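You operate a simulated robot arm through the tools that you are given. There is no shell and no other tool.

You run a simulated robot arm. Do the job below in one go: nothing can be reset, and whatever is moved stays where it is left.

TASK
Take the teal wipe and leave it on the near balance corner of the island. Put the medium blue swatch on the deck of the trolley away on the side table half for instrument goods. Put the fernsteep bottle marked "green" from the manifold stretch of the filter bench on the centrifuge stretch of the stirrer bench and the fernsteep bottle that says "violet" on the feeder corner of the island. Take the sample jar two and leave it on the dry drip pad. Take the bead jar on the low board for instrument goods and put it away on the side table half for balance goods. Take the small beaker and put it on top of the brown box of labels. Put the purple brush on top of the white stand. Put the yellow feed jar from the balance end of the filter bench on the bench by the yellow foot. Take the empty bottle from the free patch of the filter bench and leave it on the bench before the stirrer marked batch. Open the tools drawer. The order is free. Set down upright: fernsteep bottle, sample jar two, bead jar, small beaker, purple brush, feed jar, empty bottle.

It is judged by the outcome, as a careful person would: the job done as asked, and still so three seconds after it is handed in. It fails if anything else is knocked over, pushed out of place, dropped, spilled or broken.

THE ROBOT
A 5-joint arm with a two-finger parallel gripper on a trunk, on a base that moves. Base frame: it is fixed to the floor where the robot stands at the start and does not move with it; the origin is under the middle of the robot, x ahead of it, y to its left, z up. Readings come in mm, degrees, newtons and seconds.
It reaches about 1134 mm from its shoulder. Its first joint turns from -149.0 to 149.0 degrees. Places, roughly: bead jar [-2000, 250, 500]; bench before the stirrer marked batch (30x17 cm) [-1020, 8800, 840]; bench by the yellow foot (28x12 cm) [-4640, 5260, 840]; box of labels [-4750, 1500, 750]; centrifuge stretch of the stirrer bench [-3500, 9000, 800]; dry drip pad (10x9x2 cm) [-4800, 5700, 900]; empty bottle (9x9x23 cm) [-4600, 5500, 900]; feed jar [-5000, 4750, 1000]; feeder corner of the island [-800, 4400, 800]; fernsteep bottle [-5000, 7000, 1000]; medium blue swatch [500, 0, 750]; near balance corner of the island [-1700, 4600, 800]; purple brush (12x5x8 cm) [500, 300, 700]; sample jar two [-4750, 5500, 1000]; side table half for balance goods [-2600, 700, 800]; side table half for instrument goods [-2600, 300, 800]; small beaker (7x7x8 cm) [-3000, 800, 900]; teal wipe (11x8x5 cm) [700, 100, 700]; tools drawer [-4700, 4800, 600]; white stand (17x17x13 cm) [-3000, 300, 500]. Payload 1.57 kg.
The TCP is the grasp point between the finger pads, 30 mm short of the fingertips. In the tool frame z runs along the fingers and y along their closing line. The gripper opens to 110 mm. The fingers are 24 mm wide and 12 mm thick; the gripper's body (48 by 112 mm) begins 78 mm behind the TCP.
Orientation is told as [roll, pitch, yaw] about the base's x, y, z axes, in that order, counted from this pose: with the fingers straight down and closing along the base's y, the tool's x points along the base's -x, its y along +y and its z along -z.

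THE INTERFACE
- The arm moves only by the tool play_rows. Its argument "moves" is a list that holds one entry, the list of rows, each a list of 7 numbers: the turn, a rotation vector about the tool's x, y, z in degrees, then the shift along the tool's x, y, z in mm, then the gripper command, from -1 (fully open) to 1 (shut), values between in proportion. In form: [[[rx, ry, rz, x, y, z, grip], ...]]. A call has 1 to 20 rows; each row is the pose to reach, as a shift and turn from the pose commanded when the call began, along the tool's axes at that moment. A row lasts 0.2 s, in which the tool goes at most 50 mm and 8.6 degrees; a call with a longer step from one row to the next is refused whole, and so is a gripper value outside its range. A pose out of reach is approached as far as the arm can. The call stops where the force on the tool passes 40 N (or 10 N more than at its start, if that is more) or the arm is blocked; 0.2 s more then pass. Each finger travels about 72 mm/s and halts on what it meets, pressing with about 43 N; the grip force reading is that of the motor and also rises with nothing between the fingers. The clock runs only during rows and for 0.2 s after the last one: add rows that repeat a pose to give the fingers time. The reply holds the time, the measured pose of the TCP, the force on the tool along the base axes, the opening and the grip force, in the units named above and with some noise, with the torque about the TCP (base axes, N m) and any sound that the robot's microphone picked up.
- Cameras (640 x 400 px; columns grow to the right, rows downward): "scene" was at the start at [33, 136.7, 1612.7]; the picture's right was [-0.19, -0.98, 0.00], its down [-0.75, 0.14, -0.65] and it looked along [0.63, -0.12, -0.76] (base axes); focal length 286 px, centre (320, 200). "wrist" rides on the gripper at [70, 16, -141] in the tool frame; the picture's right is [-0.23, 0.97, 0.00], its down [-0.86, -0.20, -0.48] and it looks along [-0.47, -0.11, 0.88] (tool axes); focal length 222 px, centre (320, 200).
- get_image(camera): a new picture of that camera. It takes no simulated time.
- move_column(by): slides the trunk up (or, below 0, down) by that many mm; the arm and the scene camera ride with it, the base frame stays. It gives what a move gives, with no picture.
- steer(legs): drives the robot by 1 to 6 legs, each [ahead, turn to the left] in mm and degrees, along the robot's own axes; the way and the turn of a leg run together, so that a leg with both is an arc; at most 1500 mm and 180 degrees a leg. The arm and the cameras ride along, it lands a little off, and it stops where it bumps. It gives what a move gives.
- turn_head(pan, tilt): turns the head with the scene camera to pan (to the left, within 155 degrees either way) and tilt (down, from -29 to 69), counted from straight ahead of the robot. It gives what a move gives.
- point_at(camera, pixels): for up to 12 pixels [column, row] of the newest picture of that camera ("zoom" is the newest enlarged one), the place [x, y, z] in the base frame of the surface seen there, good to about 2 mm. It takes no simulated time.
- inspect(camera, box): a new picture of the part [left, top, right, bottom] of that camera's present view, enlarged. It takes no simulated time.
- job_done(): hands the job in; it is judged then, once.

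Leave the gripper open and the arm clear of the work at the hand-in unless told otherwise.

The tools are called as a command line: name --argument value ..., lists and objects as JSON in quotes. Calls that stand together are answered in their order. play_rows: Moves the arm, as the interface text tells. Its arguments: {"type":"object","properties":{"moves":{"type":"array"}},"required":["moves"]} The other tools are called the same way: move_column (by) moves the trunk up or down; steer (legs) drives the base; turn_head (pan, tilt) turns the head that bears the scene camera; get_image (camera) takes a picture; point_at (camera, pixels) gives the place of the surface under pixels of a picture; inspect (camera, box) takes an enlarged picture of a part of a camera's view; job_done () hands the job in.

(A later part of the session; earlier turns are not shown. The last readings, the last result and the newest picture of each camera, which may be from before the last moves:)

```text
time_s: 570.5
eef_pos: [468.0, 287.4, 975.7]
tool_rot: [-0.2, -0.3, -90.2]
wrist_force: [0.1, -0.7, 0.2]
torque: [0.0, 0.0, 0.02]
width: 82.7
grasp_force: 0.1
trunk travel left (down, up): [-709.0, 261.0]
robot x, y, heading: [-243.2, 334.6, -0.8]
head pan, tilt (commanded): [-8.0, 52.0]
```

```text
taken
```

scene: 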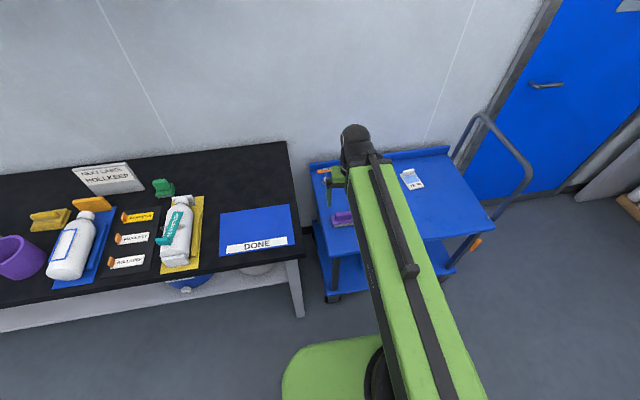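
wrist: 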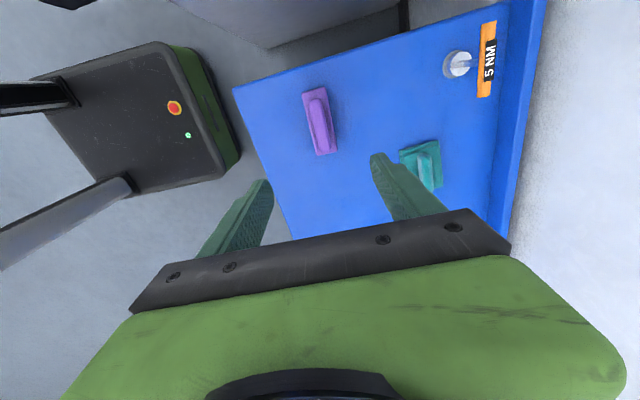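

Back up 120 mm so the tilted wrist has its radius, then measure the brush again.

steer --legs '[[-130, 0]]'

get_image --camera "wrist"

inspect --camera "wrist" --box '[350, 60, 430, 160]'

```text
time_s: 571.7
eef_pos: [333.1, 288.3, 976.2]
tool_rot: [-0.3, -0.3, -90.2]
wrist_force: [-1.3, -0.2, 0.4]
torque: [0.03, 0.0, -0.02]
width: 82.5
grasp_force: 0.0
trunk travel left (down, up): [-709.0, 261.0]
robot x, y, heading: [-378.7, 341.9, -0.7]
head pan, tilt (commanded): [-8.0, 52.0]
```

```text
taken
```

wrist: 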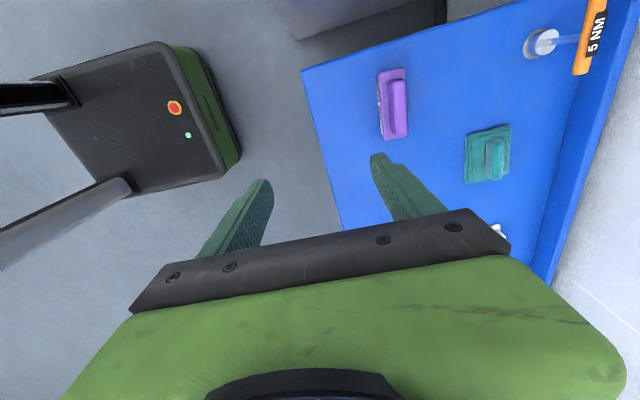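

```text
4.00 times, centred on (390, 110) of wrist
```

zoom: 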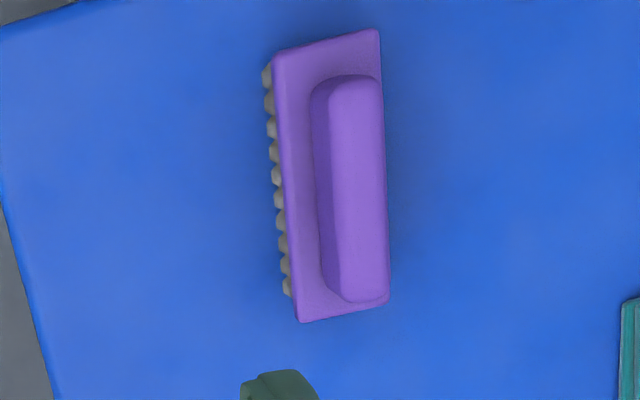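

point_at --camera "zoom" --pixels '[[350, 85], [360, 290], [340, 190], [375, 190], [280, 60], [373, 35], [303, 315], [383, 300], [355, 190], [355, 78], [357, 299]]'

```text
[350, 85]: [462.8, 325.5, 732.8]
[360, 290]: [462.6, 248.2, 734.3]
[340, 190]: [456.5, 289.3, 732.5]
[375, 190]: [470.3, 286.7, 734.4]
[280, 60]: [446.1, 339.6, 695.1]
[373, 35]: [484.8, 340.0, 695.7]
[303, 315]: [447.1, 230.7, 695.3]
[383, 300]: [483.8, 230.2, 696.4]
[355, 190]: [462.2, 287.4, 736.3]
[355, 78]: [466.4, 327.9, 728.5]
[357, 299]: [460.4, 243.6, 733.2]
```

Brush centre (465, 286), ridge 86 mm long along y. Turn to yaw 0 and tilt 60° outward.

play_rows --moves '[[[0, 0, -8.2, 0, -7, 0, -1], [0, 0, -16.4, 0, -14, 0, -1], [0, 0, -24.6, 0, -20, 0, -1], [0, 0, -32.8, -1, -27, 0, -1], [0, 0, -41, -1, -34, 0, -1], [0, 0, -49.2, -1, -40, 0, -1], [0, 0, -57.4, -1, -47, 0, -1], [0, 0, -65.6, -2, -54, 0, -1], [0, 0, -73.8, -2, -61, 0, -1], [0, 0, -82, -2, -68, 0, -1], [0, 0, -90.2, -2, -74, 0, -1], [0, 0, -90.2, -2, -74, 0, -1]]]'

play_rows --moves '[[[0, -7.5, 0, -31, 0, -2, -1], [0, -15, 0, -61.6, 0, -8, -1], [0, -22.5, 0, -91, 0, -18, -1], [0, -30, 0, -119, 0, -32, -1], [0, -37.5, 0, -145, 0, -49, -1], [0, -45, 0, -168, 0, -70, -1], [0, -52.5, 0, -189, 0, -93, -1], [0, -60, 0, -206, 0, -119, -1], [0, -60, 0, -206, 0, -119, -1]]]'

move_column --by -280

get_image --camera "wrist"

```text
time_s: 574.3
eef_pos: [259.2, 286.5, 977.3]
tool_rot: [-0.3, 0.4, 0.2]
wrist_force: [-0.2, -0.2, -0.6]
torque: [0.01, -0.01, 0.02]
width: 110.1
grasp_force: 0.0
trunk travel left (down, up): [-709.0, 261.0]
robot x, y, heading: [-378.8, 337.4, -0.7]
head pan, tilt (commanded): [-8.0, 52.0]
```

```text
time_s: 576.3
eef_pos: [468.6, 286.1, 1093.1]
tool_rot: [-0.5, -59.7, 0.5]
wrist_force: [0.1, -0.3, 0.5]
torque: [-0.03, -0.02, 0.01]
width: 109.9
grasp_force: 0.0
trunk travel left (down, up): [-709.0, 261.0]
robot x, y, heading: [-382.0, 334.5, -0.4]
head pan, tilt (commanded): [-8.0, 52.0]
```

```text
time_s: 579.2
eef_pos: [468.6, 286.1, 815.2]
tool_rot: [-0.5, -59.6, 0.5]
wrist_force: [0.6, -0.8, -0.6]
torque: [0.01, -0.01, 0.03]
width: 110.2
grasp_force: 0.0
trunk travel left (down, up): [-429.0, 541.0]
robot x, y, heading: [-381.1, 339.6, -0.5]
head pan, tilt (commanded): [-8.0, 52.0]
```

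```text
taken
```

wrist: 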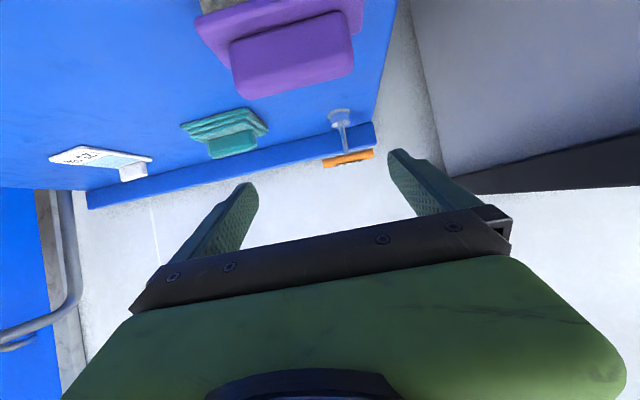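

Lower 90 mm to straddle the ridge.

move_column --by -70

get_image --camera "wrist"

move_column --by -22

get_image --camera "wrist"

```text
time_s: 580.2
eef_pos: [469.1, 285.8, 744.5]
tool_rot: [-0.5, -59.7, 0.4]
wrist_force: [1.0, -0.7, 0.2]
torque: [-0.01, 0.02, -0.01]
width: 109.8
grasp_force: 0.0
trunk travel left (down, up): [-359.0, 611.0]
robot x, y, heading: [-381.4, 339.0, -0.8]
head pan, tilt (commanded): [-8.0, 52.0]
```

```text
taken
```

wrist: 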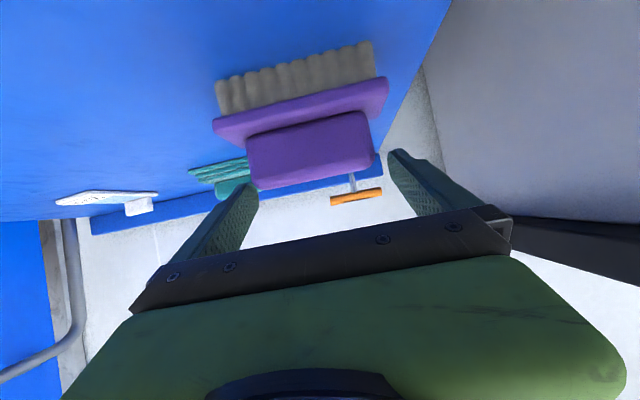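

```text
time_s: 580.9
eef_pos: [467.8, 285.8, 722.6]
tool_rot: [-0.4, -59.6, 0.5]
wrist_force: [-0.7, 0.3, -0.2]
torque: [0.0, -0.04, 0.01]
width: 109.9
grasp_force: 0.1
trunk travel left (down, up): [-337.0, 633.0]
robot x, y, heading: [-378.2, 337.6, -0.5]
head pan, tilt (commanded): [-8.0, 52.0]
```

```text
taken
```

wrist: 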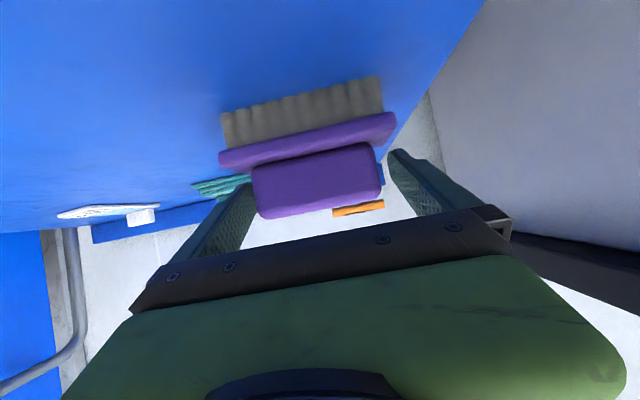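

Ridge lies between the fingers. Close on its ends.

play_rows --moves '[[[0, 0, 0, 0, 0, 0, -0.8], [0, 0, 0, 0, 0, 0, -0.6], [0, 0, 0, 0, 0, 0, -0.2], [0, 0, 0, 0, 0, 0, 0.5], [0, 0, 0, 0, 0, 0, 1], [0, 0, 0, 0, 0, 0, 1]]]'

move_column --by 60

get_image --camera "wrist"

```text
time_s: 582.3
eef_pos: [467.8, 285.5, 721.6]
tool_rot: [-0.5, -59.6, 0.4]
wrist_force: [-0.5, 0.8, 0.5]
torque: [0.07, 0.03, 0.0]
width: 87.2
grasp_force: 43.3
trunk travel left (down, up): [-337.0, 633.0]
robot x, y, heading: [-378.9, 338.4, -0.7]
head pan, tilt (commanded): [-8.0, 52.0]
```

```text
time_s: 583.3
eef_pos: [468.8, 285.5, 782.2]
tool_rot: [-0.6, -59.6, 0.5]
wrist_force: [-0.3, -1.0, -0.8]
torque: [-0.01, -0.04, -0.05]
width: 87.4
grasp_force: 42.6
trunk travel left (down, up): [-397.0, 573.0]
robot x, y, heading: [-382.3, 335.5, -0.9]
head pan, tilt (commanded): [-8.0, 52.0]
```

```text
taken
```

wrist: 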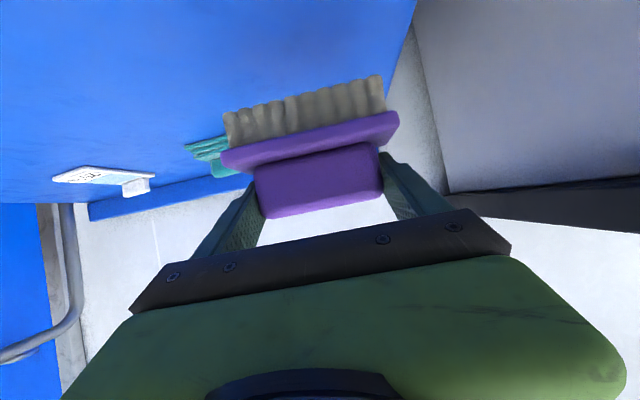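

Brush held upright by its ridge ends. Raise 330 mm and route to the table's south side, reversing part of the way so the arm stays clear of shelves.

move_column --by 330

steer --legs '[[-300, 0], [0, 35], [-1400, 0], [-425, 0]]'

get_image --camera "wrist"

```text
time_s: 586.6
eef_pos: [468.7, 285.6, 1112.1]
tool_rot: [-0.5, -59.6, 0.4]
wrist_force: [0.9, -0.4, -0.5]
torque: [0.02, -0.01, -0.01]
width: 87.4
grasp_force: 43.2
trunk travel left (down, up): [-727.0, 243.0]
robot x, y, heading: [-378.0, 336.8, -0.6]
head pan, tilt (commanded): [-8.0, 52.0]
```

```text
time_s: 599.2
eef_pos: [-1497.3, -241.8, 1112.4]
tool_rot: [-0.5, -59.7, 35.2]
wrist_force: [-0.7, 0.2, -0.4]
torque: [0.02, 0.03, -0.05]
width: 87.5
grasp_force: 42.4
trunk travel left (down, up): [-727.0, 243.0]
robot x, y, heading: [-2221.5, -685.7, 33.6]
head pan, tilt (commanded): [-8.0, 52.0]
```

```text
taken
```

wrist: 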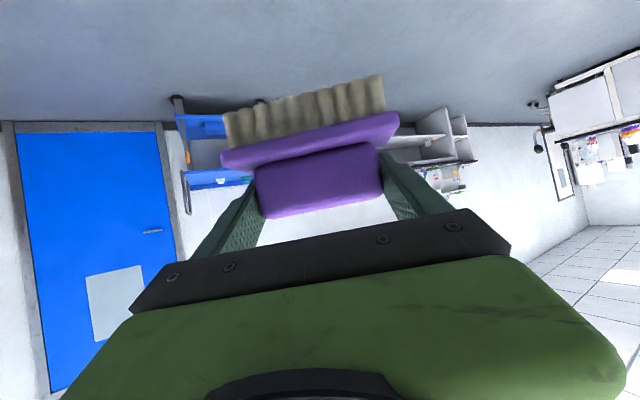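

steer --legs '[[0, 146], [790, 0], [0, -90]]'

turn_head --pan 0 --tilt 45

get_image --camera "scene"

```text
time_s: 613.3
eef_pos: [-2931.0, 220.0, 1111.5]
tool_rot: [-0.5, -59.5, 86.5]
wrist_force: [-0.2, 0.3, -2.2]
torque: [0.01, 0.0, 0.0]
width: 87.5
grasp_force: 43.0
trunk travel left (down, up): [-727.0, 243.0]
robot x, y, heading: [-3015.4, -626.6, 85.4]
head pan, tilt (commanded): [-8.0, 52.0]
```

```text
time_s: 614.0
eef_pos: [-2932.1, 219.7, 1112.5]
tool_rot: [-0.6, -59.5, 86.7]
wrist_force: [0.4, -1.1, -1.3]
torque: [0.01, 0.01, 0.04]
width: 87.4
grasp_force: 42.5
trunk travel left (down, up): [-727.0, 243.0]
robot x, y, heading: [-3016.1, -628.2, 85.5]
head pan, tilt (commanded): [0.0, 45.0]
```

```text
taken
```

scene: 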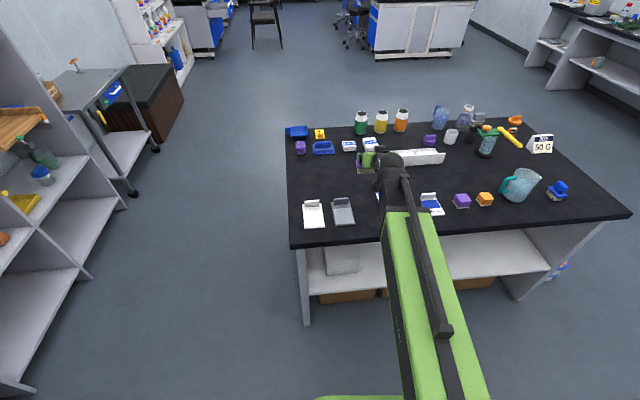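

The stand is on the low board at image (345,258). I reverse 330 mm, lower the trunk below table height, and re-measure the stand.

steer --legs '[[-330, 0]]'

move_column --by -300

move_column --by -200

turn_head --pan 0 --tilt 28

get_image --camera "scene"

get_image --camera "wrist"

```text
time_s: 616.1
eef_pos: [-2958.2, -109.3, 1113.0]
tool_rot: [-0.6, -59.6, 86.7]
wrist_force: [-0.8, -0.6, -0.4]
torque: [0.01, -0.02, -0.01]
width: 87.6
grasp_force: 42.9
trunk travel left (down, up): [-727.0, 243.0]
robot x, y, heading: [-3036.3, -958.6, 85.6]
head pan, tilt (commanded): [0.0, 45.0]
```

```text
time_s: 619.1
eef_pos: [-2958.7, -109.0, 811.8]
tool_rot: [-0.6, -59.7, 86.7]
wrist_force: [0.2, 0.0, -1.2]
torque: [-0.03, -0.01, -0.02]
width: 87.3
grasp_force: 43.1
trunk travel left (down, up): [-427.0, 543.0]
robot x, y, heading: [-3036.4, -951.1, 85.7]
head pan, tilt (commanded): [0.0, 45.0]
```

```text
time_s: 621.3
eef_pos: [-2958.0, -109.1, 612.7]
tool_rot: [-0.5, -59.6, 86.8]
wrist_force: [-0.5, -0.1, -1.7]
torque: [0.03, 0.06, 0.02]
width: 87.3
grasp_force: 42.6
trunk travel left (down, up): [-227.0, 743.0]
robot x, y, heading: [-3037.0, -953.0, 85.8]
head pan, tilt (commanded): [0.0, 45.0]
```

```text
time_s: 622.1
eef_pos: [-2958.6, -107.0, 611.4]
tool_rot: [-0.5, -59.6, 86.7]
wrist_force: [-0.3, -1.1, -0.4]
torque: [0.04, -0.01, 0.0]
width: 87.7
grasp_force: 43.4
trunk travel left (down, up): [-227.0, 743.0]
robot x, y, heading: [-3039.0, -955.9, 85.7]
head pan, tilt (commanded): [0.0, 28.0]
```

```text
taken
```

scene: 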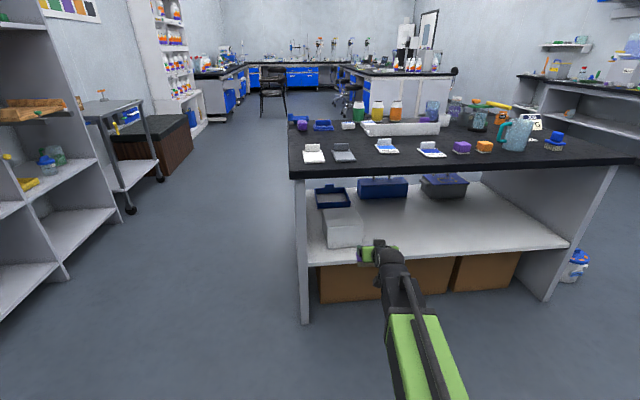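

```text
taken
```

wrist: 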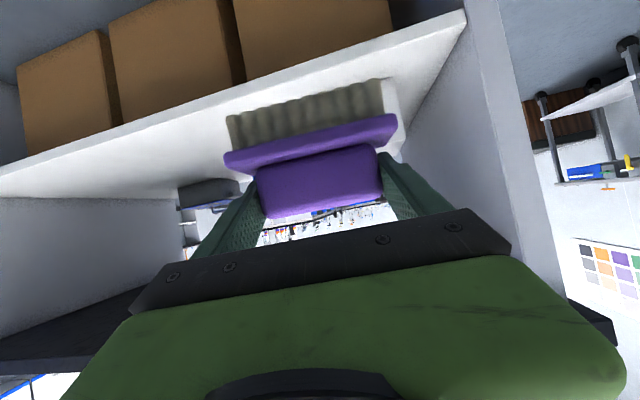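

Zoom on the stand to measure its top corners.

inspect --camera "scene" --box '[290, 170, 410, 260]'

```text
4.44 times, centred on (350, 215) of scene
```

zoom: 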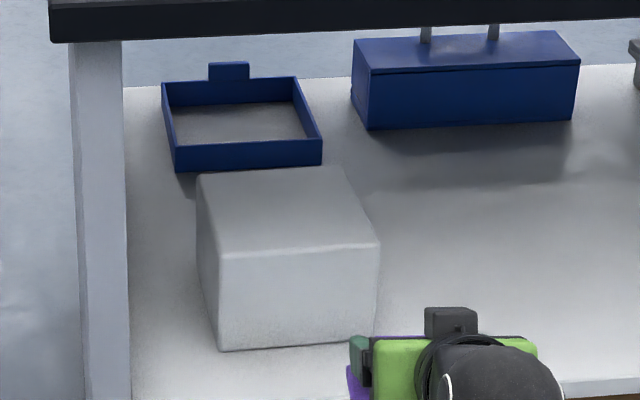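

point_at --camera "zoom" --pixels '[[202, 178], [338, 170], [375, 238], [222, 252], [280, 210], [110, 100], [120, 300], [300, 300], [60, 30], [300, 18], [175, 165], [450, 320]]'

```text
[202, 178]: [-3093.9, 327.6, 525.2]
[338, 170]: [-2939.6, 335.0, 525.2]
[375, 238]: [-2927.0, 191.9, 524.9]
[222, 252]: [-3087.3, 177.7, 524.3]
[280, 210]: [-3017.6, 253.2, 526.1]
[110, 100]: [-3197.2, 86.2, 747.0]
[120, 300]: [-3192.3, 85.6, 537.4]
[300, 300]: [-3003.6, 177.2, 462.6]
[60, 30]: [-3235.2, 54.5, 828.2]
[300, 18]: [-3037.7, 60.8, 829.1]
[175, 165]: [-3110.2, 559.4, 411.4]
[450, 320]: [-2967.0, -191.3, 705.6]
```

Stand top centre ≈ (−3012, 258), z 525. Extend in under the table with brush bottom at ≈556, in two parts.

play_rows --moves '[[[0, 0, 0, -20, 8, 35, 1], [0, 0, 0, -40, 16, 70, 1], [0, 0, 0, -60, 24, 104, 1], [0, 0, 0, -80, 32, 139, 1], [0, 0, 0, -100, 40, 174, 1], [0, 0, 0, -120, 48, 209, 1], [0, 0, 0, -120, 48, 209, 1]]]'

get_image --camera "scene"

get_image --camera "wrist"

```text
time_s: 623.7
eef_pos: [-2989.2, 134.3, 611.4]
tool_rot: [-0.6, -59.5, 86.6]
wrist_force: [0.5, 0.3, -0.9]
torque: [0.02, 0.03, 0.0]
width: 87.4
grasp_force: 43.3
trunk travel left (down, up): [-227.0, 743.0]
robot x, y, heading: [-3038.7, -954.9, 86.2]
head pan, tilt (commanded): [0.0, 28.0]
```

```text
taken
```

scene: 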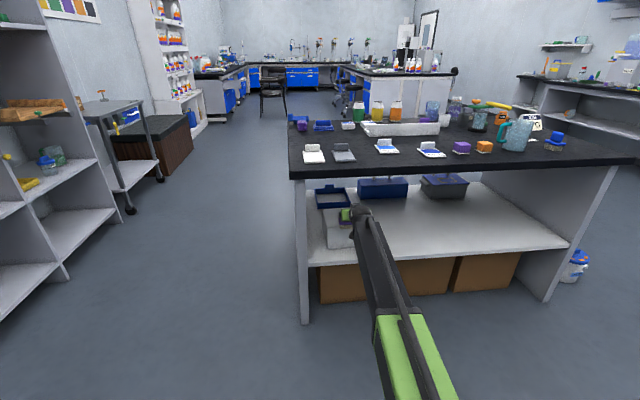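

```text
taken
```

wrist: 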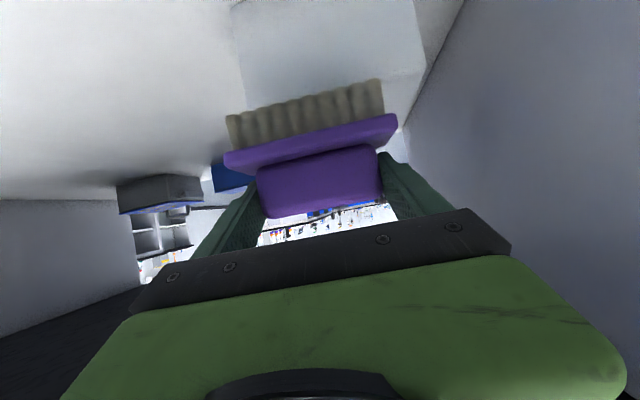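

Continue the remaining 124 mm over the stand.

play_rows --moves '[[[0, 0, 0, -16, 7, 27, 1], [0, 0, 0, -32, 14, 54, 1], [0, 0, 0, -47, 21, 81, 1], [0, 0, 0, -61, 28, 105.8, 1], [0, 0, 0, -61, 28, 105.8, 1]]]'

inspect --camera "scene" --box '[290, 160, 420, 260]'

get_image --camera "wrist"

```text
time_s: 624.9
eef_pos: [-3008.6, 195.1, 612.8]
tool_rot: [-0.5, -59.7, 86.8]
wrist_force: [-0.6, -0.1, -0.6]
torque: [0.03, -0.01, -0.04]
width: 87.5
grasp_force: 42.9
out of reach, approached as far as the arm can: row 3, 4, 5
trunk travel left (down, up): [-227.0, 743.0]
robot x, y, heading: [-3039.8, -954.6, 86.0]
head pan, tilt (commanded): [0.0, 28.0]
```

```text
4.00 times, centred on (355, 210) of scene
```

zoom: 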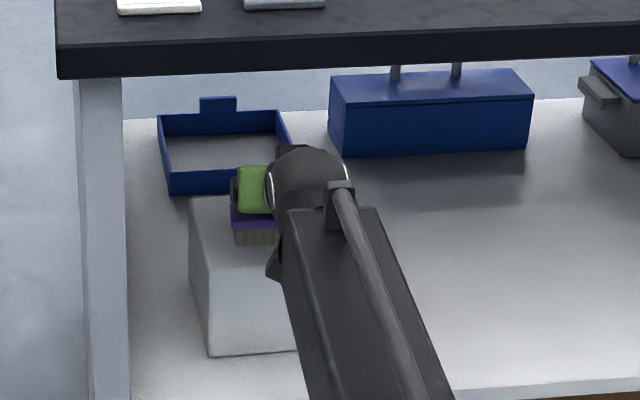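

```text
taken
```

wrist: 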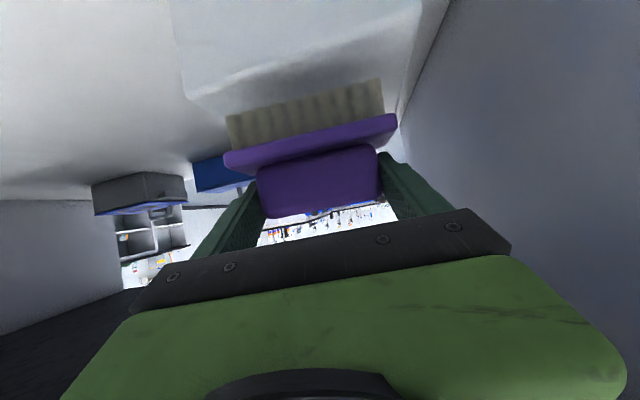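

Arm's end of slide. Drive the base ahead 63 mm instead.

steer --legs '[[63, 0]]'

get_image --camera "wrist"

inspect --camera "scene" --box '[290, 160, 420, 260]'

```text
time_s: 625.9
eef_pos: [-3005.0, 260.3, 612.5]
tool_rot: [-0.6, -59.7, 86.7]
wrist_force: [1.0, 0.2, -1.1]
torque: [-0.01, 0.0, 0.01]
width: 87.3
grasp_force: 42.7
trunk travel left (down, up): [-227.0, 743.0]
robot x, y, heading: [-3036.6, -890.1, 85.4]
head pan, tilt (commanded): [0.0, 28.0]
```

```text
taken
```

wrist: 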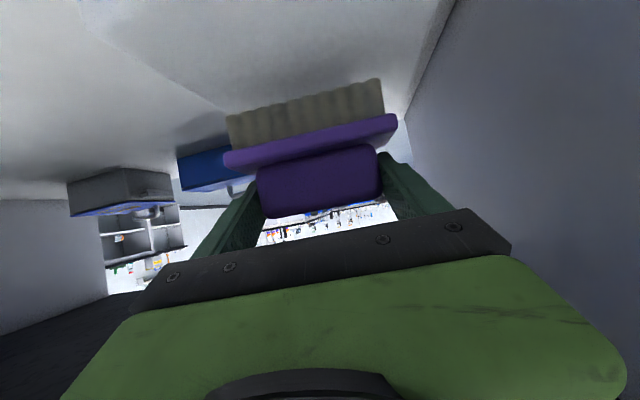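

```text
4.00 times, centred on (355, 210) of scene
```

zoom: 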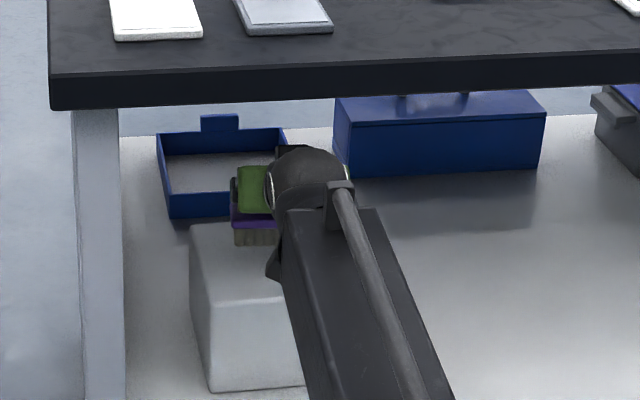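

Positioned over the stand. Lower 28 mm then feel.

move_column --by -27

move_column --by -4

move_column --by -3

```text
time_s: 626.6
eef_pos: [-3004.9, 262.4, 587.5]
tool_rot: [-0.5, -59.9, 86.6]
wrist_force: [2.1, 3.7, 10.3]
torque: [0.11, 0.57, -0.23]
width: 87.3
grasp_force: 42.7
trunk travel left (down, up): [-200.0, 770.0]
robot x, y, heading: [-3035.5, -892.4, 85.8]
head pan, tilt (commanded): [0.0, 28.0]
```

```text
time_s: 627.1
eef_pos: [-3005.5, 259.6, 587.0]
tool_rot: [-0.6, -60.3, 86.7]
wrist_force: [1.3, 7.5, 33.8]
torque: [-0.01, 0.97, -0.07]
width: 87.7
grasp_force: 43.2
trunk travel left (down, up): [-196.0, 774.0]
robot x, y, heading: [-3035.6, -891.1, 85.5]
head pan, tilt (commanded): [0.0, 28.0]
```

```text
time_s: 627.5
eef_pos: [-3004.8, 260.9, 587.1]
tool_rot: [-0.4, -60.8, 86.6]
wrist_force: [-1.1, -1.8, 33.6]
torque: [-0.65, 0.42, -0.05]
width: 87.5
grasp_force: 42.9
trunk travel left (down, up): [-195.0, 775.0]
robot x, y, heading: [-3036.5, -893.6, 85.8]
head pan, tilt (commanded): [0.0, 28.0]
stopped: the force on the tool passed its limit at 47 N (the readings are from after the stop); the commanded pose is now the measured one
```

It rests on the stand (contact from z≈587). Ease 3 mm up and release.

move_column --by 3

play_rows --moves '[[[0, 0, 0, 0, 0, 0, -0.6], [0, 0, 0, 0, 0, 0, -0.75], [0, 0, 0, 0, 0, 0, -0.9], [0, 0, 0, 0, 0, 0, -1], [0, 0, 0, 0, 0, 0, -1]]]'

get_image --camera "wrist"

```text
time_s: 628.1
eef_pos: [-3004.2, 262.0, 587.6]
tool_rot: [-0.4, -60.3, 86.6]
wrist_force: [0.3, 3.8, 19.5]
torque: [-0.14, 0.5, -0.04]
width: 87.5
grasp_force: 43.1
trunk travel left (down, up): [-198.0, 772.0]
robot x, y, heading: [-3033.7, -885.9, 85.7]
head pan, tilt (commanded): [0.0, 28.0]
```

```text
time_s: 629.3
eef_pos: [-3005.3, 262.2, 585.3]
tool_rot: [-0.5, -60.2, 86.7]
wrist_force: [2.0, -1.0, 5.5]
torque: [0.12, 0.25, -0.03]
width: 108.0
grasp_force: 0.0
trunk travel left (down, up): [-198.0, 772.0]
robot x, y, heading: [-3038.5, -889.7, 85.7]
head pan, tilt (commanded): [0.0, 28.0]
```

```text
taken
```

wrist: 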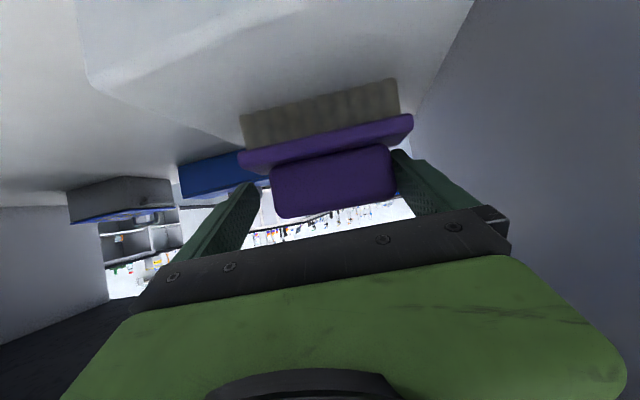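

Fingers lightly touch the plate. Raise 12 mm and look, then rise 40 mm more to clear the ridge before withdrawing.

move_column --by 12

get_image --camera "wrist"

move_column --by 36

get_image --camera "wrist"

```text
time_s: 629.9
eef_pos: [-3004.9, 262.0, 597.2]
tool_rot: [-0.5, -60.3, 86.7]
wrist_force: [-0.8, -0.3, 0.9]
torque: [0.02, -0.03, -0.01]
width: 110.0
grasp_force: 0.2
trunk travel left (down, up): [-210.0, 760.0]
robot x, y, heading: [-3036.0, -888.7, 85.7]
head pan, tilt (commanded): [0.0, 28.0]
```

```text
taken
```

wrist: 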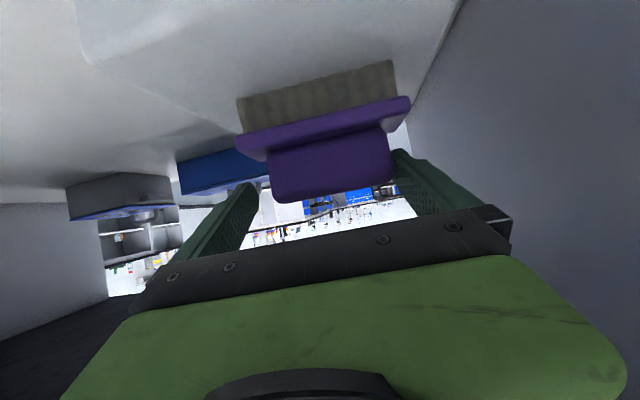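

```text
time_s: 630.7
eef_pos: [-3003.6, 261.9, 632.4]
tool_rot: [-0.5, -60.3, 86.7]
wrist_force: [-0.4, 1.0, 0.6]
torque: [0.03, 0.01, 0.01]
width: 110.0
grasp_force: 0.1
trunk travel left (down, up): [-246.0, 724.0]
robot x, y, heading: [-3037.8, -892.4, 85.7]
head pan, tilt (commanded): [0.0, 28.0]
```

```text
taken
```

wrist: 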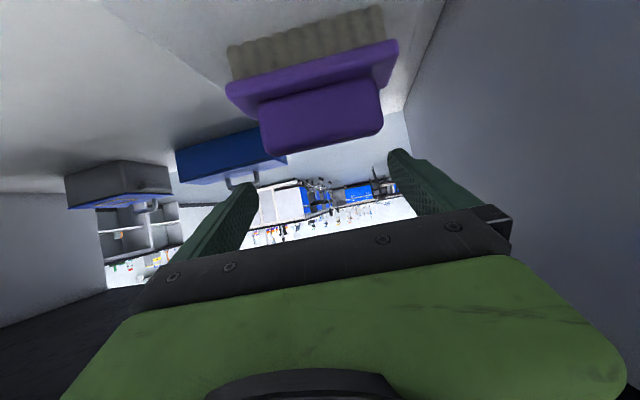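

Brush stays on the stand, fingers are clear above it. Reverse out 400 mm and view.

steer --legs '[[-350, 0]]'

inspect --camera "scene" --box '[270, 150, 430, 260]'

get_image --camera "wrist"

```text
time_s: 632.9
eef_pos: [-3034.5, -89.1, 633.2]
tool_rot: [-0.5, -60.4, 87.1]
wrist_force: [0.7, -0.3, -0.3]
torque: [0.02, 0.08, 0.01]
width: 110.3
grasp_force: 0.0
trunk travel left (down, up): [-246.0, 724.0]
robot x, y, heading: [-3062.7, -1240.2, 85.9]
head pan, tilt (commanded): [0.0, 28.0]
```

```text
3.64 times, centred on (350, 205) of scene
```

zoom: 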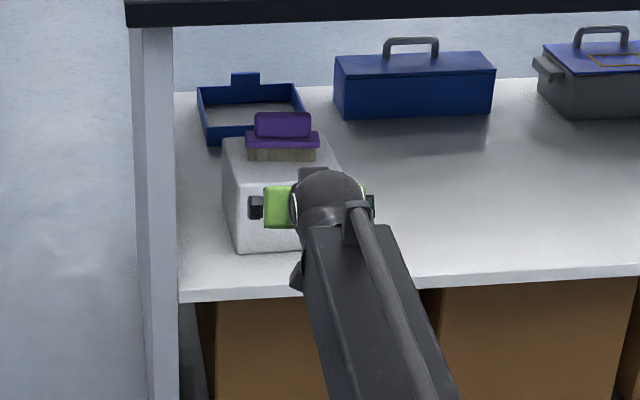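

```text
taken
```

wrist: 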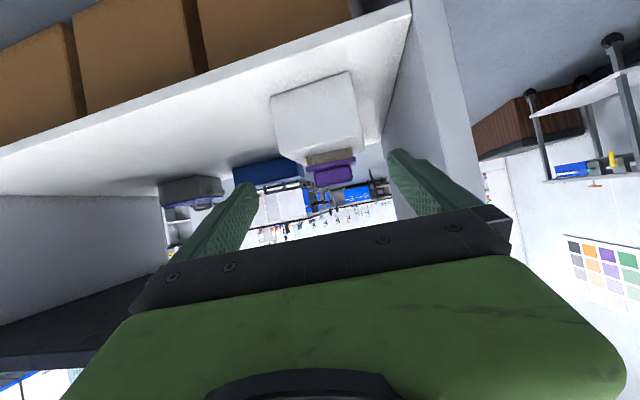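

The brush stands on the stand. Check its position relative to the stand's edges.

point_at --camera "zoom" --pixels '[[283, 118], [283, 142], [283, 157], [248, 157], [316, 157], [227, 140], [240, 200], [330, 140], [232, 165], [250, 175]]'

```text
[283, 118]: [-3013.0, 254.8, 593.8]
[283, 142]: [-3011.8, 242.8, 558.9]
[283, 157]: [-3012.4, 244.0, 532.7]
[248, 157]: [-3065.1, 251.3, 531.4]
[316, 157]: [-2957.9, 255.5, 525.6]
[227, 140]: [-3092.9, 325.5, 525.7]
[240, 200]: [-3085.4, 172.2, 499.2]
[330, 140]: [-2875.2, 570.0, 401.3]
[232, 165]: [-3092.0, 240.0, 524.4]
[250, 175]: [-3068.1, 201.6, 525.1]
```

Brush is well centred on the stand. Next the teal wipe: retract, raise, straighten the gripper.

play_rows --moves '[[[0, 0, 0, 22, 0, -38, -1], [0, 0, 0, 44, 0, -76, -1], [0, 0, 0, 66, 0, -114, -1], [0, 0, 0, 88, 0, -152, -1], [0, 0, 0, 110, 0, -190, -1], [0, 0, 0, 132, 0, -228, -1], [0, 0, 0, 154, 0, -266, -1], [0, 0, 0, 172, 0, -298, -1], [0, 0, 0, 172, 0, -298, -1]]]'

move_column --by 400

move_column --by 120

play_rows --moves '[[[0, 7.5, 0, 31, 0, -2, -1], [0, 15, 0, 61.6, 0, -8, -1], [0, 22.5, 0, 91, 0, -18, -1], [0, 30, 0, 119, 0, -32, -1], [0, 37.5, 0, 145, 0, -49, -1], [0, 45, 0, 168, 0, -70, -1], [0, 52.5, 0, 189, 0, -93, -1], [0, 60.3, 0, 206, 0, -119, -1], [0, 60.3, 0, 206, 0, -119, -1]]]'

steer --legs '[[500, 0], [0, -86], [1400, 0], [500, 0]]'

```text
time_s: 634.9
eef_pos: [-3057.7, -435.1, 632.6]
tool_rot: [-0.5, -60.2, 87.0]
wrist_force: [-0.1, 0.1, 0.3]
torque: [-0.02, -0.01, 0.01]
width: 109.8
grasp_force: 0.1
out of reach, approached as far as the arm can: row 8
trunk travel left (down, up): [-246.0, 724.0]
robot x, y, heading: [-3058.5, -1239.0, 86.0]
head pan, tilt (commanded): [0.0, 28.0]
```

```text
time_s: 638.8
eef_pos: [-3056.7, -433.9, 1032.5]
tool_rot: [-0.4, -60.3, 87.1]
wrist_force: [-0.5, -0.1, -0.8]
torque: [0.05, 0.0, -0.01]
width: 110.0
grasp_force: 0.0
trunk travel left (down, up): [-646.0, 324.0]
robot x, y, heading: [-3060.9, -1243.4, 85.8]
head pan, tilt (commanded): [0.0, 28.0]
```

```text
time_s: 640.3
eef_pos: [-3057.1, -434.0, 1152.3]
tool_rot: [-0.4, -60.1, 87.0]
wrist_force: [-0.5, -0.6, 1.1]
torque: [0.02, -0.01, 0.0]
width: 110.1
grasp_force: 0.0
trunk travel left (down, up): [-766.0, 204.0]
robot x, y, heading: [-3060.8, -1242.9, 86.0]
head pan, tilt (commanded): [0.0, 28.0]
```

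```text
time_s: 642.3
eef_pos: [-3068.8, -638.4, 1032.5]
tool_rot: [-0.4, 0.4, 86.5]
wrist_force: [-0.3, -0.4, 0.1]
torque: [-0.04, -0.02, -0.04]
width: 110.1
grasp_force: 0.1
trunk travel left (down, up): [-766.0, 204.0]
robot x, y, heading: [-3062.6, -1243.0, 86.2]
head pan, tilt (commanded): [0.0, 28.0]
```

```text
time_s: 658.1
eef_pos: [-507.9, -692.2, 1032.4]
tool_rot: [-0.2, 0.1, 0.2]
wrist_force: [0.7, -0.1, 0.9]
torque: [-0.02, -0.01, 0.02]
width: 109.8
grasp_force: 0.2
trunk travel left (down, up): [-766.0, 204.0]
robot x, y, heading: [-1106.7, -742.5, -0.2]
head pan, tilt (commanded): [0.0, 28.0]
```

steer --legs '[[0, 45], [1090, 0], [0, -45], [180, 0]]'

turn_head --pan 0 --tilt 50

get_image --camera "scene"

get_image --camera "wrist"

```text
time_s: 668.9
eef_pos: [434.1, 82.7, 1032.3]
tool_rot: [-0.3, 0.2, 0.3]
wrist_force: [0.7, 0.5, 0.7]
torque: [-0.03, 0.03, 0.01]
width: 109.8
grasp_force: 0.0
trunk travel left (down, up): [-766.0, 204.0]
robot x, y, heading: [-167.9, 14.5, 0.5]
head pan, tilt (commanded): [0.0, 28.0]
```

```text
time_s: 669.8
eef_pos: [433.5, 82.5, 1033.2]
tool_rot: [-0.3, 0.1, 0.3]
wrist_force: [0.3, 1.0, -0.1]
torque: [0.02, -0.05, -0.03]
width: 110.2
grasp_force: 0.0
trunk travel left (down, up): [-766.0, 204.0]
robot x, y, heading: [-164.6, 20.0, 0.5]
head pan, tilt (commanded): [0.0, 50.0]
```

```text
taken
```

scene: 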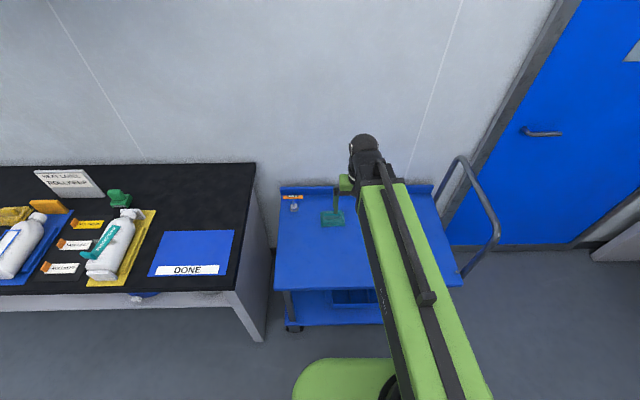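

```text
taken
```

wrist: 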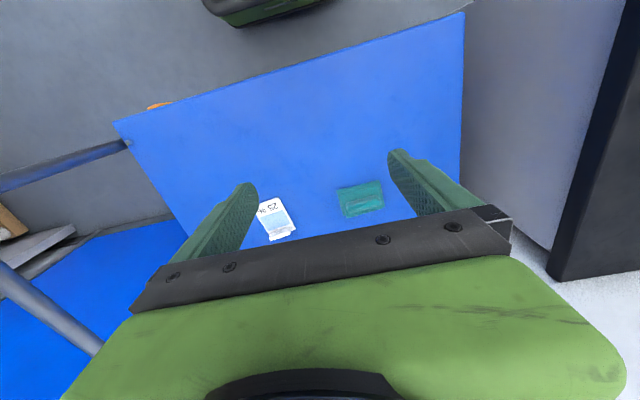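

Zoom on the wipe.

inspect --camera "wrist" --box '[325, 165, 395, 225]'

```text
6.67 times, centred on (360, 195) of wrist
```

zoom: 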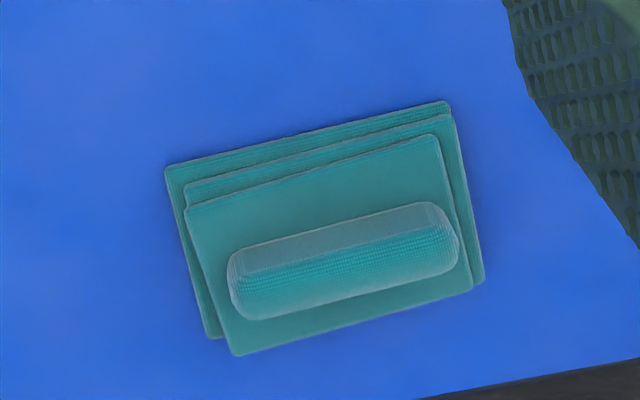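

point_at --camera "zoom" --pixels '[[245, 280], [440, 235], [345, 260], [340, 290], [345, 235], [175, 170], [445, 108], [480, 275], [240, 348], [235, 295], [455, 250], [300, 180]]'

```text
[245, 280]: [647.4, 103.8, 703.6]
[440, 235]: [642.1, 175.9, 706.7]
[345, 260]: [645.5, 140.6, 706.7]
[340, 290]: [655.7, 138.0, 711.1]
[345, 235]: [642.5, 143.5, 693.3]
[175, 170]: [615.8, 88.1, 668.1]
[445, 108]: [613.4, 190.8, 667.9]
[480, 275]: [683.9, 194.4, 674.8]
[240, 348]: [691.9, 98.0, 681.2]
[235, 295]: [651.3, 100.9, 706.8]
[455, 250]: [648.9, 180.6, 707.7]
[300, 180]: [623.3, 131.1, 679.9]
```

Wipe's handle: centre (650, 141), top z≈710, along y. Move above and turn to close along x.

play_rows --moves '[[[0, 0, 8.2, -20, 5, 0, -1], [0, 0, 16.4, -39, 10, 0, -1], [0, 0, 24.6, -59, 16, 0, -1], [0, 0, 32.8, -79, 21, 0, -1], [0, 0, 41, -99, 26, 0, -1], [0, 0, 49.2, -118, 31, 0, -1], [0, 0, 57.4, -138, 37, 0, -1], [0, 0, 65.6, -158, 42, 0, -1], [0, 0, 73.8, -177, 47, 0, -1], [0, 0, 82, -197, 52, 0, -1], [0, 0, 90.3, -216.8, 57.4, 0, -1], [0, 0, 90.3, -216.8, 57.4, 0, -1]]]'

move_column --by -240

get_image --camera "wrist"

inspect --camera "wrist" --box '[260, 80, 400, 210]'

```text
time_s: 672.4
eef_pos: [649.4, 141.2, 1032.3]
tool_rot: [-0.1, -0.3, -90.1]
wrist_force: [-0.2, -0.7, 0.0]
torque: [-0.01, 0.03, 0.01]
width: 109.8
grasp_force: 0.0
trunk travel left (down, up): [-766.0, 204.0]
robot x, y, heading: [-169.2, 19.3, 0.7]
head pan, tilt (commanded): [0.0, 50.0]
```

```text
time_s: 674.9
eef_pos: [649.9, 138.9, 792.3]
tool_rot: [-0.2, -0.2, -90.1]
wrist_force: [-0.3, -0.1, 0.2]
torque: [0.01, 0.0, 0.03]
width: 110.1
grasp_force: 0.0
trunk travel left (down, up): [-526.0, 444.0]
robot x, y, heading: [-166.2, 14.2, 0.8]
head pan, tilt (commanded): [0.0, 50.0]
```

```text
taken
```

wrist: 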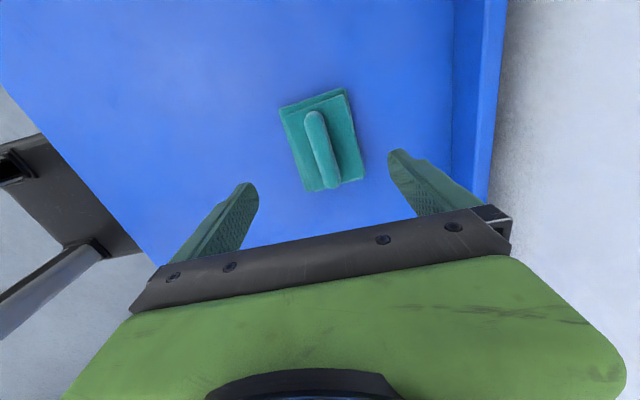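

```text
3.08 times, centred on (330, 145) of wrist
```

zoom: 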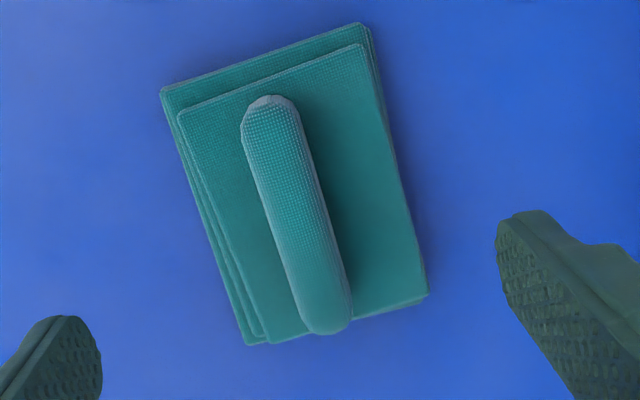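

point_at --camera "zoom" --pixels '[[270, 115], [325, 320], [297, 215], [280, 215], [312, 215], [350, 200], [230, 200], [200, 160], [390, 200]]'

```text
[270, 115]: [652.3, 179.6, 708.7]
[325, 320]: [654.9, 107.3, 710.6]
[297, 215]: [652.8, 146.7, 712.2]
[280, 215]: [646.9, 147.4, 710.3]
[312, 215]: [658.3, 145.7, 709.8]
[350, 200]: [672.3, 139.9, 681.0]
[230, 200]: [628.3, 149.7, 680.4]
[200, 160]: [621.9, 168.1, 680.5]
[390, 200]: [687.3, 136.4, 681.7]
```

Ridge at x≈653. Nudge 3 mm, lower 77 mm and grip.

play_rows --moves '[[[0, 0, 0, 3, 3, 0, -1], [0, 0, 0, 3, 3, 0, -1]]]'

move_column --by -77

play_rows --moves '[[[0, 0, 0, 0, 0, 0, -0.3], [0, 0, 0, 0, 0, 0, 0.3], [0, 0, 0, 0, 0, 0, 1], [0, 0, 0, 0, 0, 0, 1], [0, 0, 0, 0, 0, 0, 1], [0, 0, 0, 0, 0, 0, 1]]]'

move_column --by 330

get_image --camera "wrist"

```text
time_s: 675.5
eef_pos: [652.8, 143.6, 793.1]
tool_rot: [-0.1, -0.3, -89.9]
wrist_force: [0.8, -0.5, 0.7]
torque: [0.02, 0.01, 0.01]
width: 109.8
grasp_force: 0.0
trunk travel left (down, up): [-526.0, 444.0]
robot x, y, heading: [-170.3, 19.9, 0.6]
head pan, tilt (commanded): [0.0, 50.0]
```

```text
time_s: 676.6
eef_pos: [653.1, 144.1, 715.0]
tool_rot: [-0.2, -0.2, -89.9]
wrist_force: [-0.5, -0.2, 0.0]
torque: [-0.02, -0.02, 0.0]
width: 110.2
grasp_force: 0.0
trunk travel left (down, up): [-449.0, 521.0]
robot x, y, heading: [-165.7, 15.1, 0.6]
head pan, tilt (commanded): [0.0, 50.0]
```

```text
time_s: 678.0
eef_pos: [652.6, 143.6, 715.5]
tool_rot: [-0.2, -0.3, -90.0]
wrist_force: [0.0, 0.1, 0.6]
torque: [0.04, -0.08, -0.03]
width: 19.0
grasp_force: 33.3
trunk travel left (down, up): [-449.0, 521.0]
robot x, y, heading: [-164.7, 17.1, 0.8]
head pan, tilt (commanded): [0.0, 50.0]
```

```text
time_s: 681.2
eef_pos: [652.9, 145.2, 1045.9]
tool_rot: [0.0, -0.3, -90.0]
wrist_force: [0.7, -0.4, -0.4]
torque: [0.01, 0.0, -0.02]
width: 18.7
grasp_force: 33.2
trunk travel left (down, up): [-779.0, 191.0]
robot x, y, heading: [-164.0, 17.6, 0.4]
head pan, tilt (commanded): [0.0, 50.0]
```

```text
taken
```

wrist: 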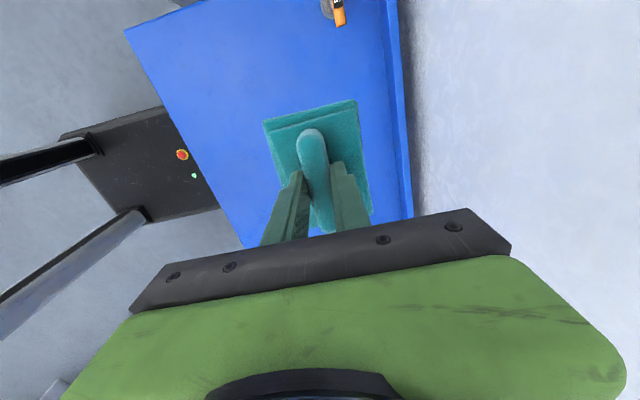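

Wipe held by its handle. Retract, then drive to the island's balance corner.

play_rows --moves '[[[0, 0, 0, -6, -43, 0, 1], [0, 0, 0, -12, -86, 0, 1], [0, 0, 0, -18, -129, 0, 1], [0, 0, 0, -24, -172, 0, 1], [0, 0, 0, -30, -210, 0, 1], [0, 0, 0, -30, -210, 0, 1]]]'

steer --legs '[[-600, 0], [0, 90], [0, 14], [1450, 0], [1450, 0], [680, 0]]'

turn_head --pan -10 --tilt 35

get_image --camera "scene"

```text
time_s: 682.6
eef_pos: [440.3, 114.5, 1045.3]
tool_rot: [-0.1, -0.3, -90.1]
wrist_force: [0.1, 0.7, -1.4]
torque: [-0.01, 0.01, 0.02]
width: 19.0
grasp_force: 33.1
trunk travel left (down, up): [-779.0, 191.0]
robot x, y, heading: [-169.2, 17.6, 0.8]
head pan, tilt (commanded): [0.0, 50.0]
```

```text
time_s: 707.9
eef_pos: [-1820.1, 4107.6, 1044.4]
tool_rot: [-0.1, -0.3, 12.2]
wrist_force: [1.5, 1.2, -1.4]
torque: [-0.02, 0.0, 0.0]
width: 18.9
grasp_force: 33.2
trunk travel left (down, up): [-779.0, 191.0]
robot x, y, heading: [-1596.1, 3533.2, 103.1]
head pan, tilt (commanded): [0.0, 50.0]
```

```text
time_s: 708.6
eef_pos: [-1819.7, 4106.1, 1044.8]
tool_rot: [0.0, -0.3, 12.2]
wrist_force: [0.4, -0.6, -1.0]
torque: [0.0, 0.02, -0.02]
width: 18.9
grasp_force: 33.4
trunk travel left (down, up): [-779.0, 191.0]
robot x, y, heading: [-1593.9, 3531.8, 103.0]
head pan, tilt (commanded): [-10.0, 35.0]
```

```text
taken
```

scene: 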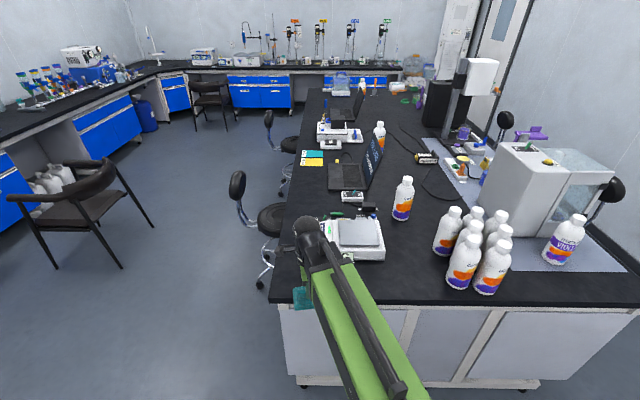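

The balance is at the SW corner of the island. Zoom and measure the free corner space.

inspect --camera "scene" --box '[260, 190, 480, 310]'

point_at --camera "scene" --pixels '[[273, 300], [282, 240], [345, 258], [384, 255], [330, 225], [395, 285], [290, 275], [400, 265], [360, 275], [430, 265], [300, 250], [385, 232]]'

```text
2.91 times, centred on (370, 250) of scene
```

zoom: 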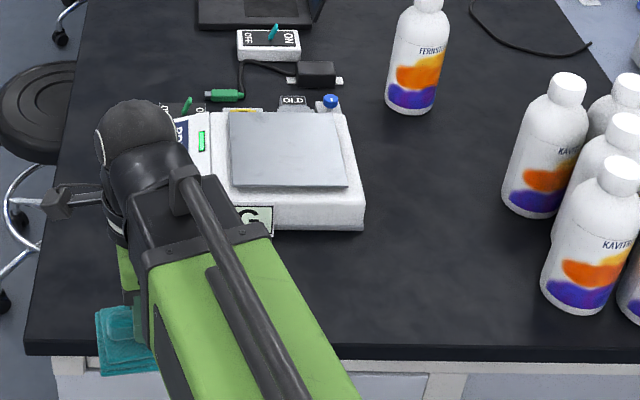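

```text
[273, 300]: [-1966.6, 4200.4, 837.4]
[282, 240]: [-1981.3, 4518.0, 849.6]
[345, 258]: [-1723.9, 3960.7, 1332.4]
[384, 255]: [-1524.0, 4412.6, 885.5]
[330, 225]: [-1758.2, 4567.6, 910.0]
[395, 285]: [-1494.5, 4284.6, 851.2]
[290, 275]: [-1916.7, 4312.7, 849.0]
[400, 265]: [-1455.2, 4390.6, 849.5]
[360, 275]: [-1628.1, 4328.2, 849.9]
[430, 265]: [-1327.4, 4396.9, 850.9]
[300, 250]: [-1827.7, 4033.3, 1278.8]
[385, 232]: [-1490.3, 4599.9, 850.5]
```

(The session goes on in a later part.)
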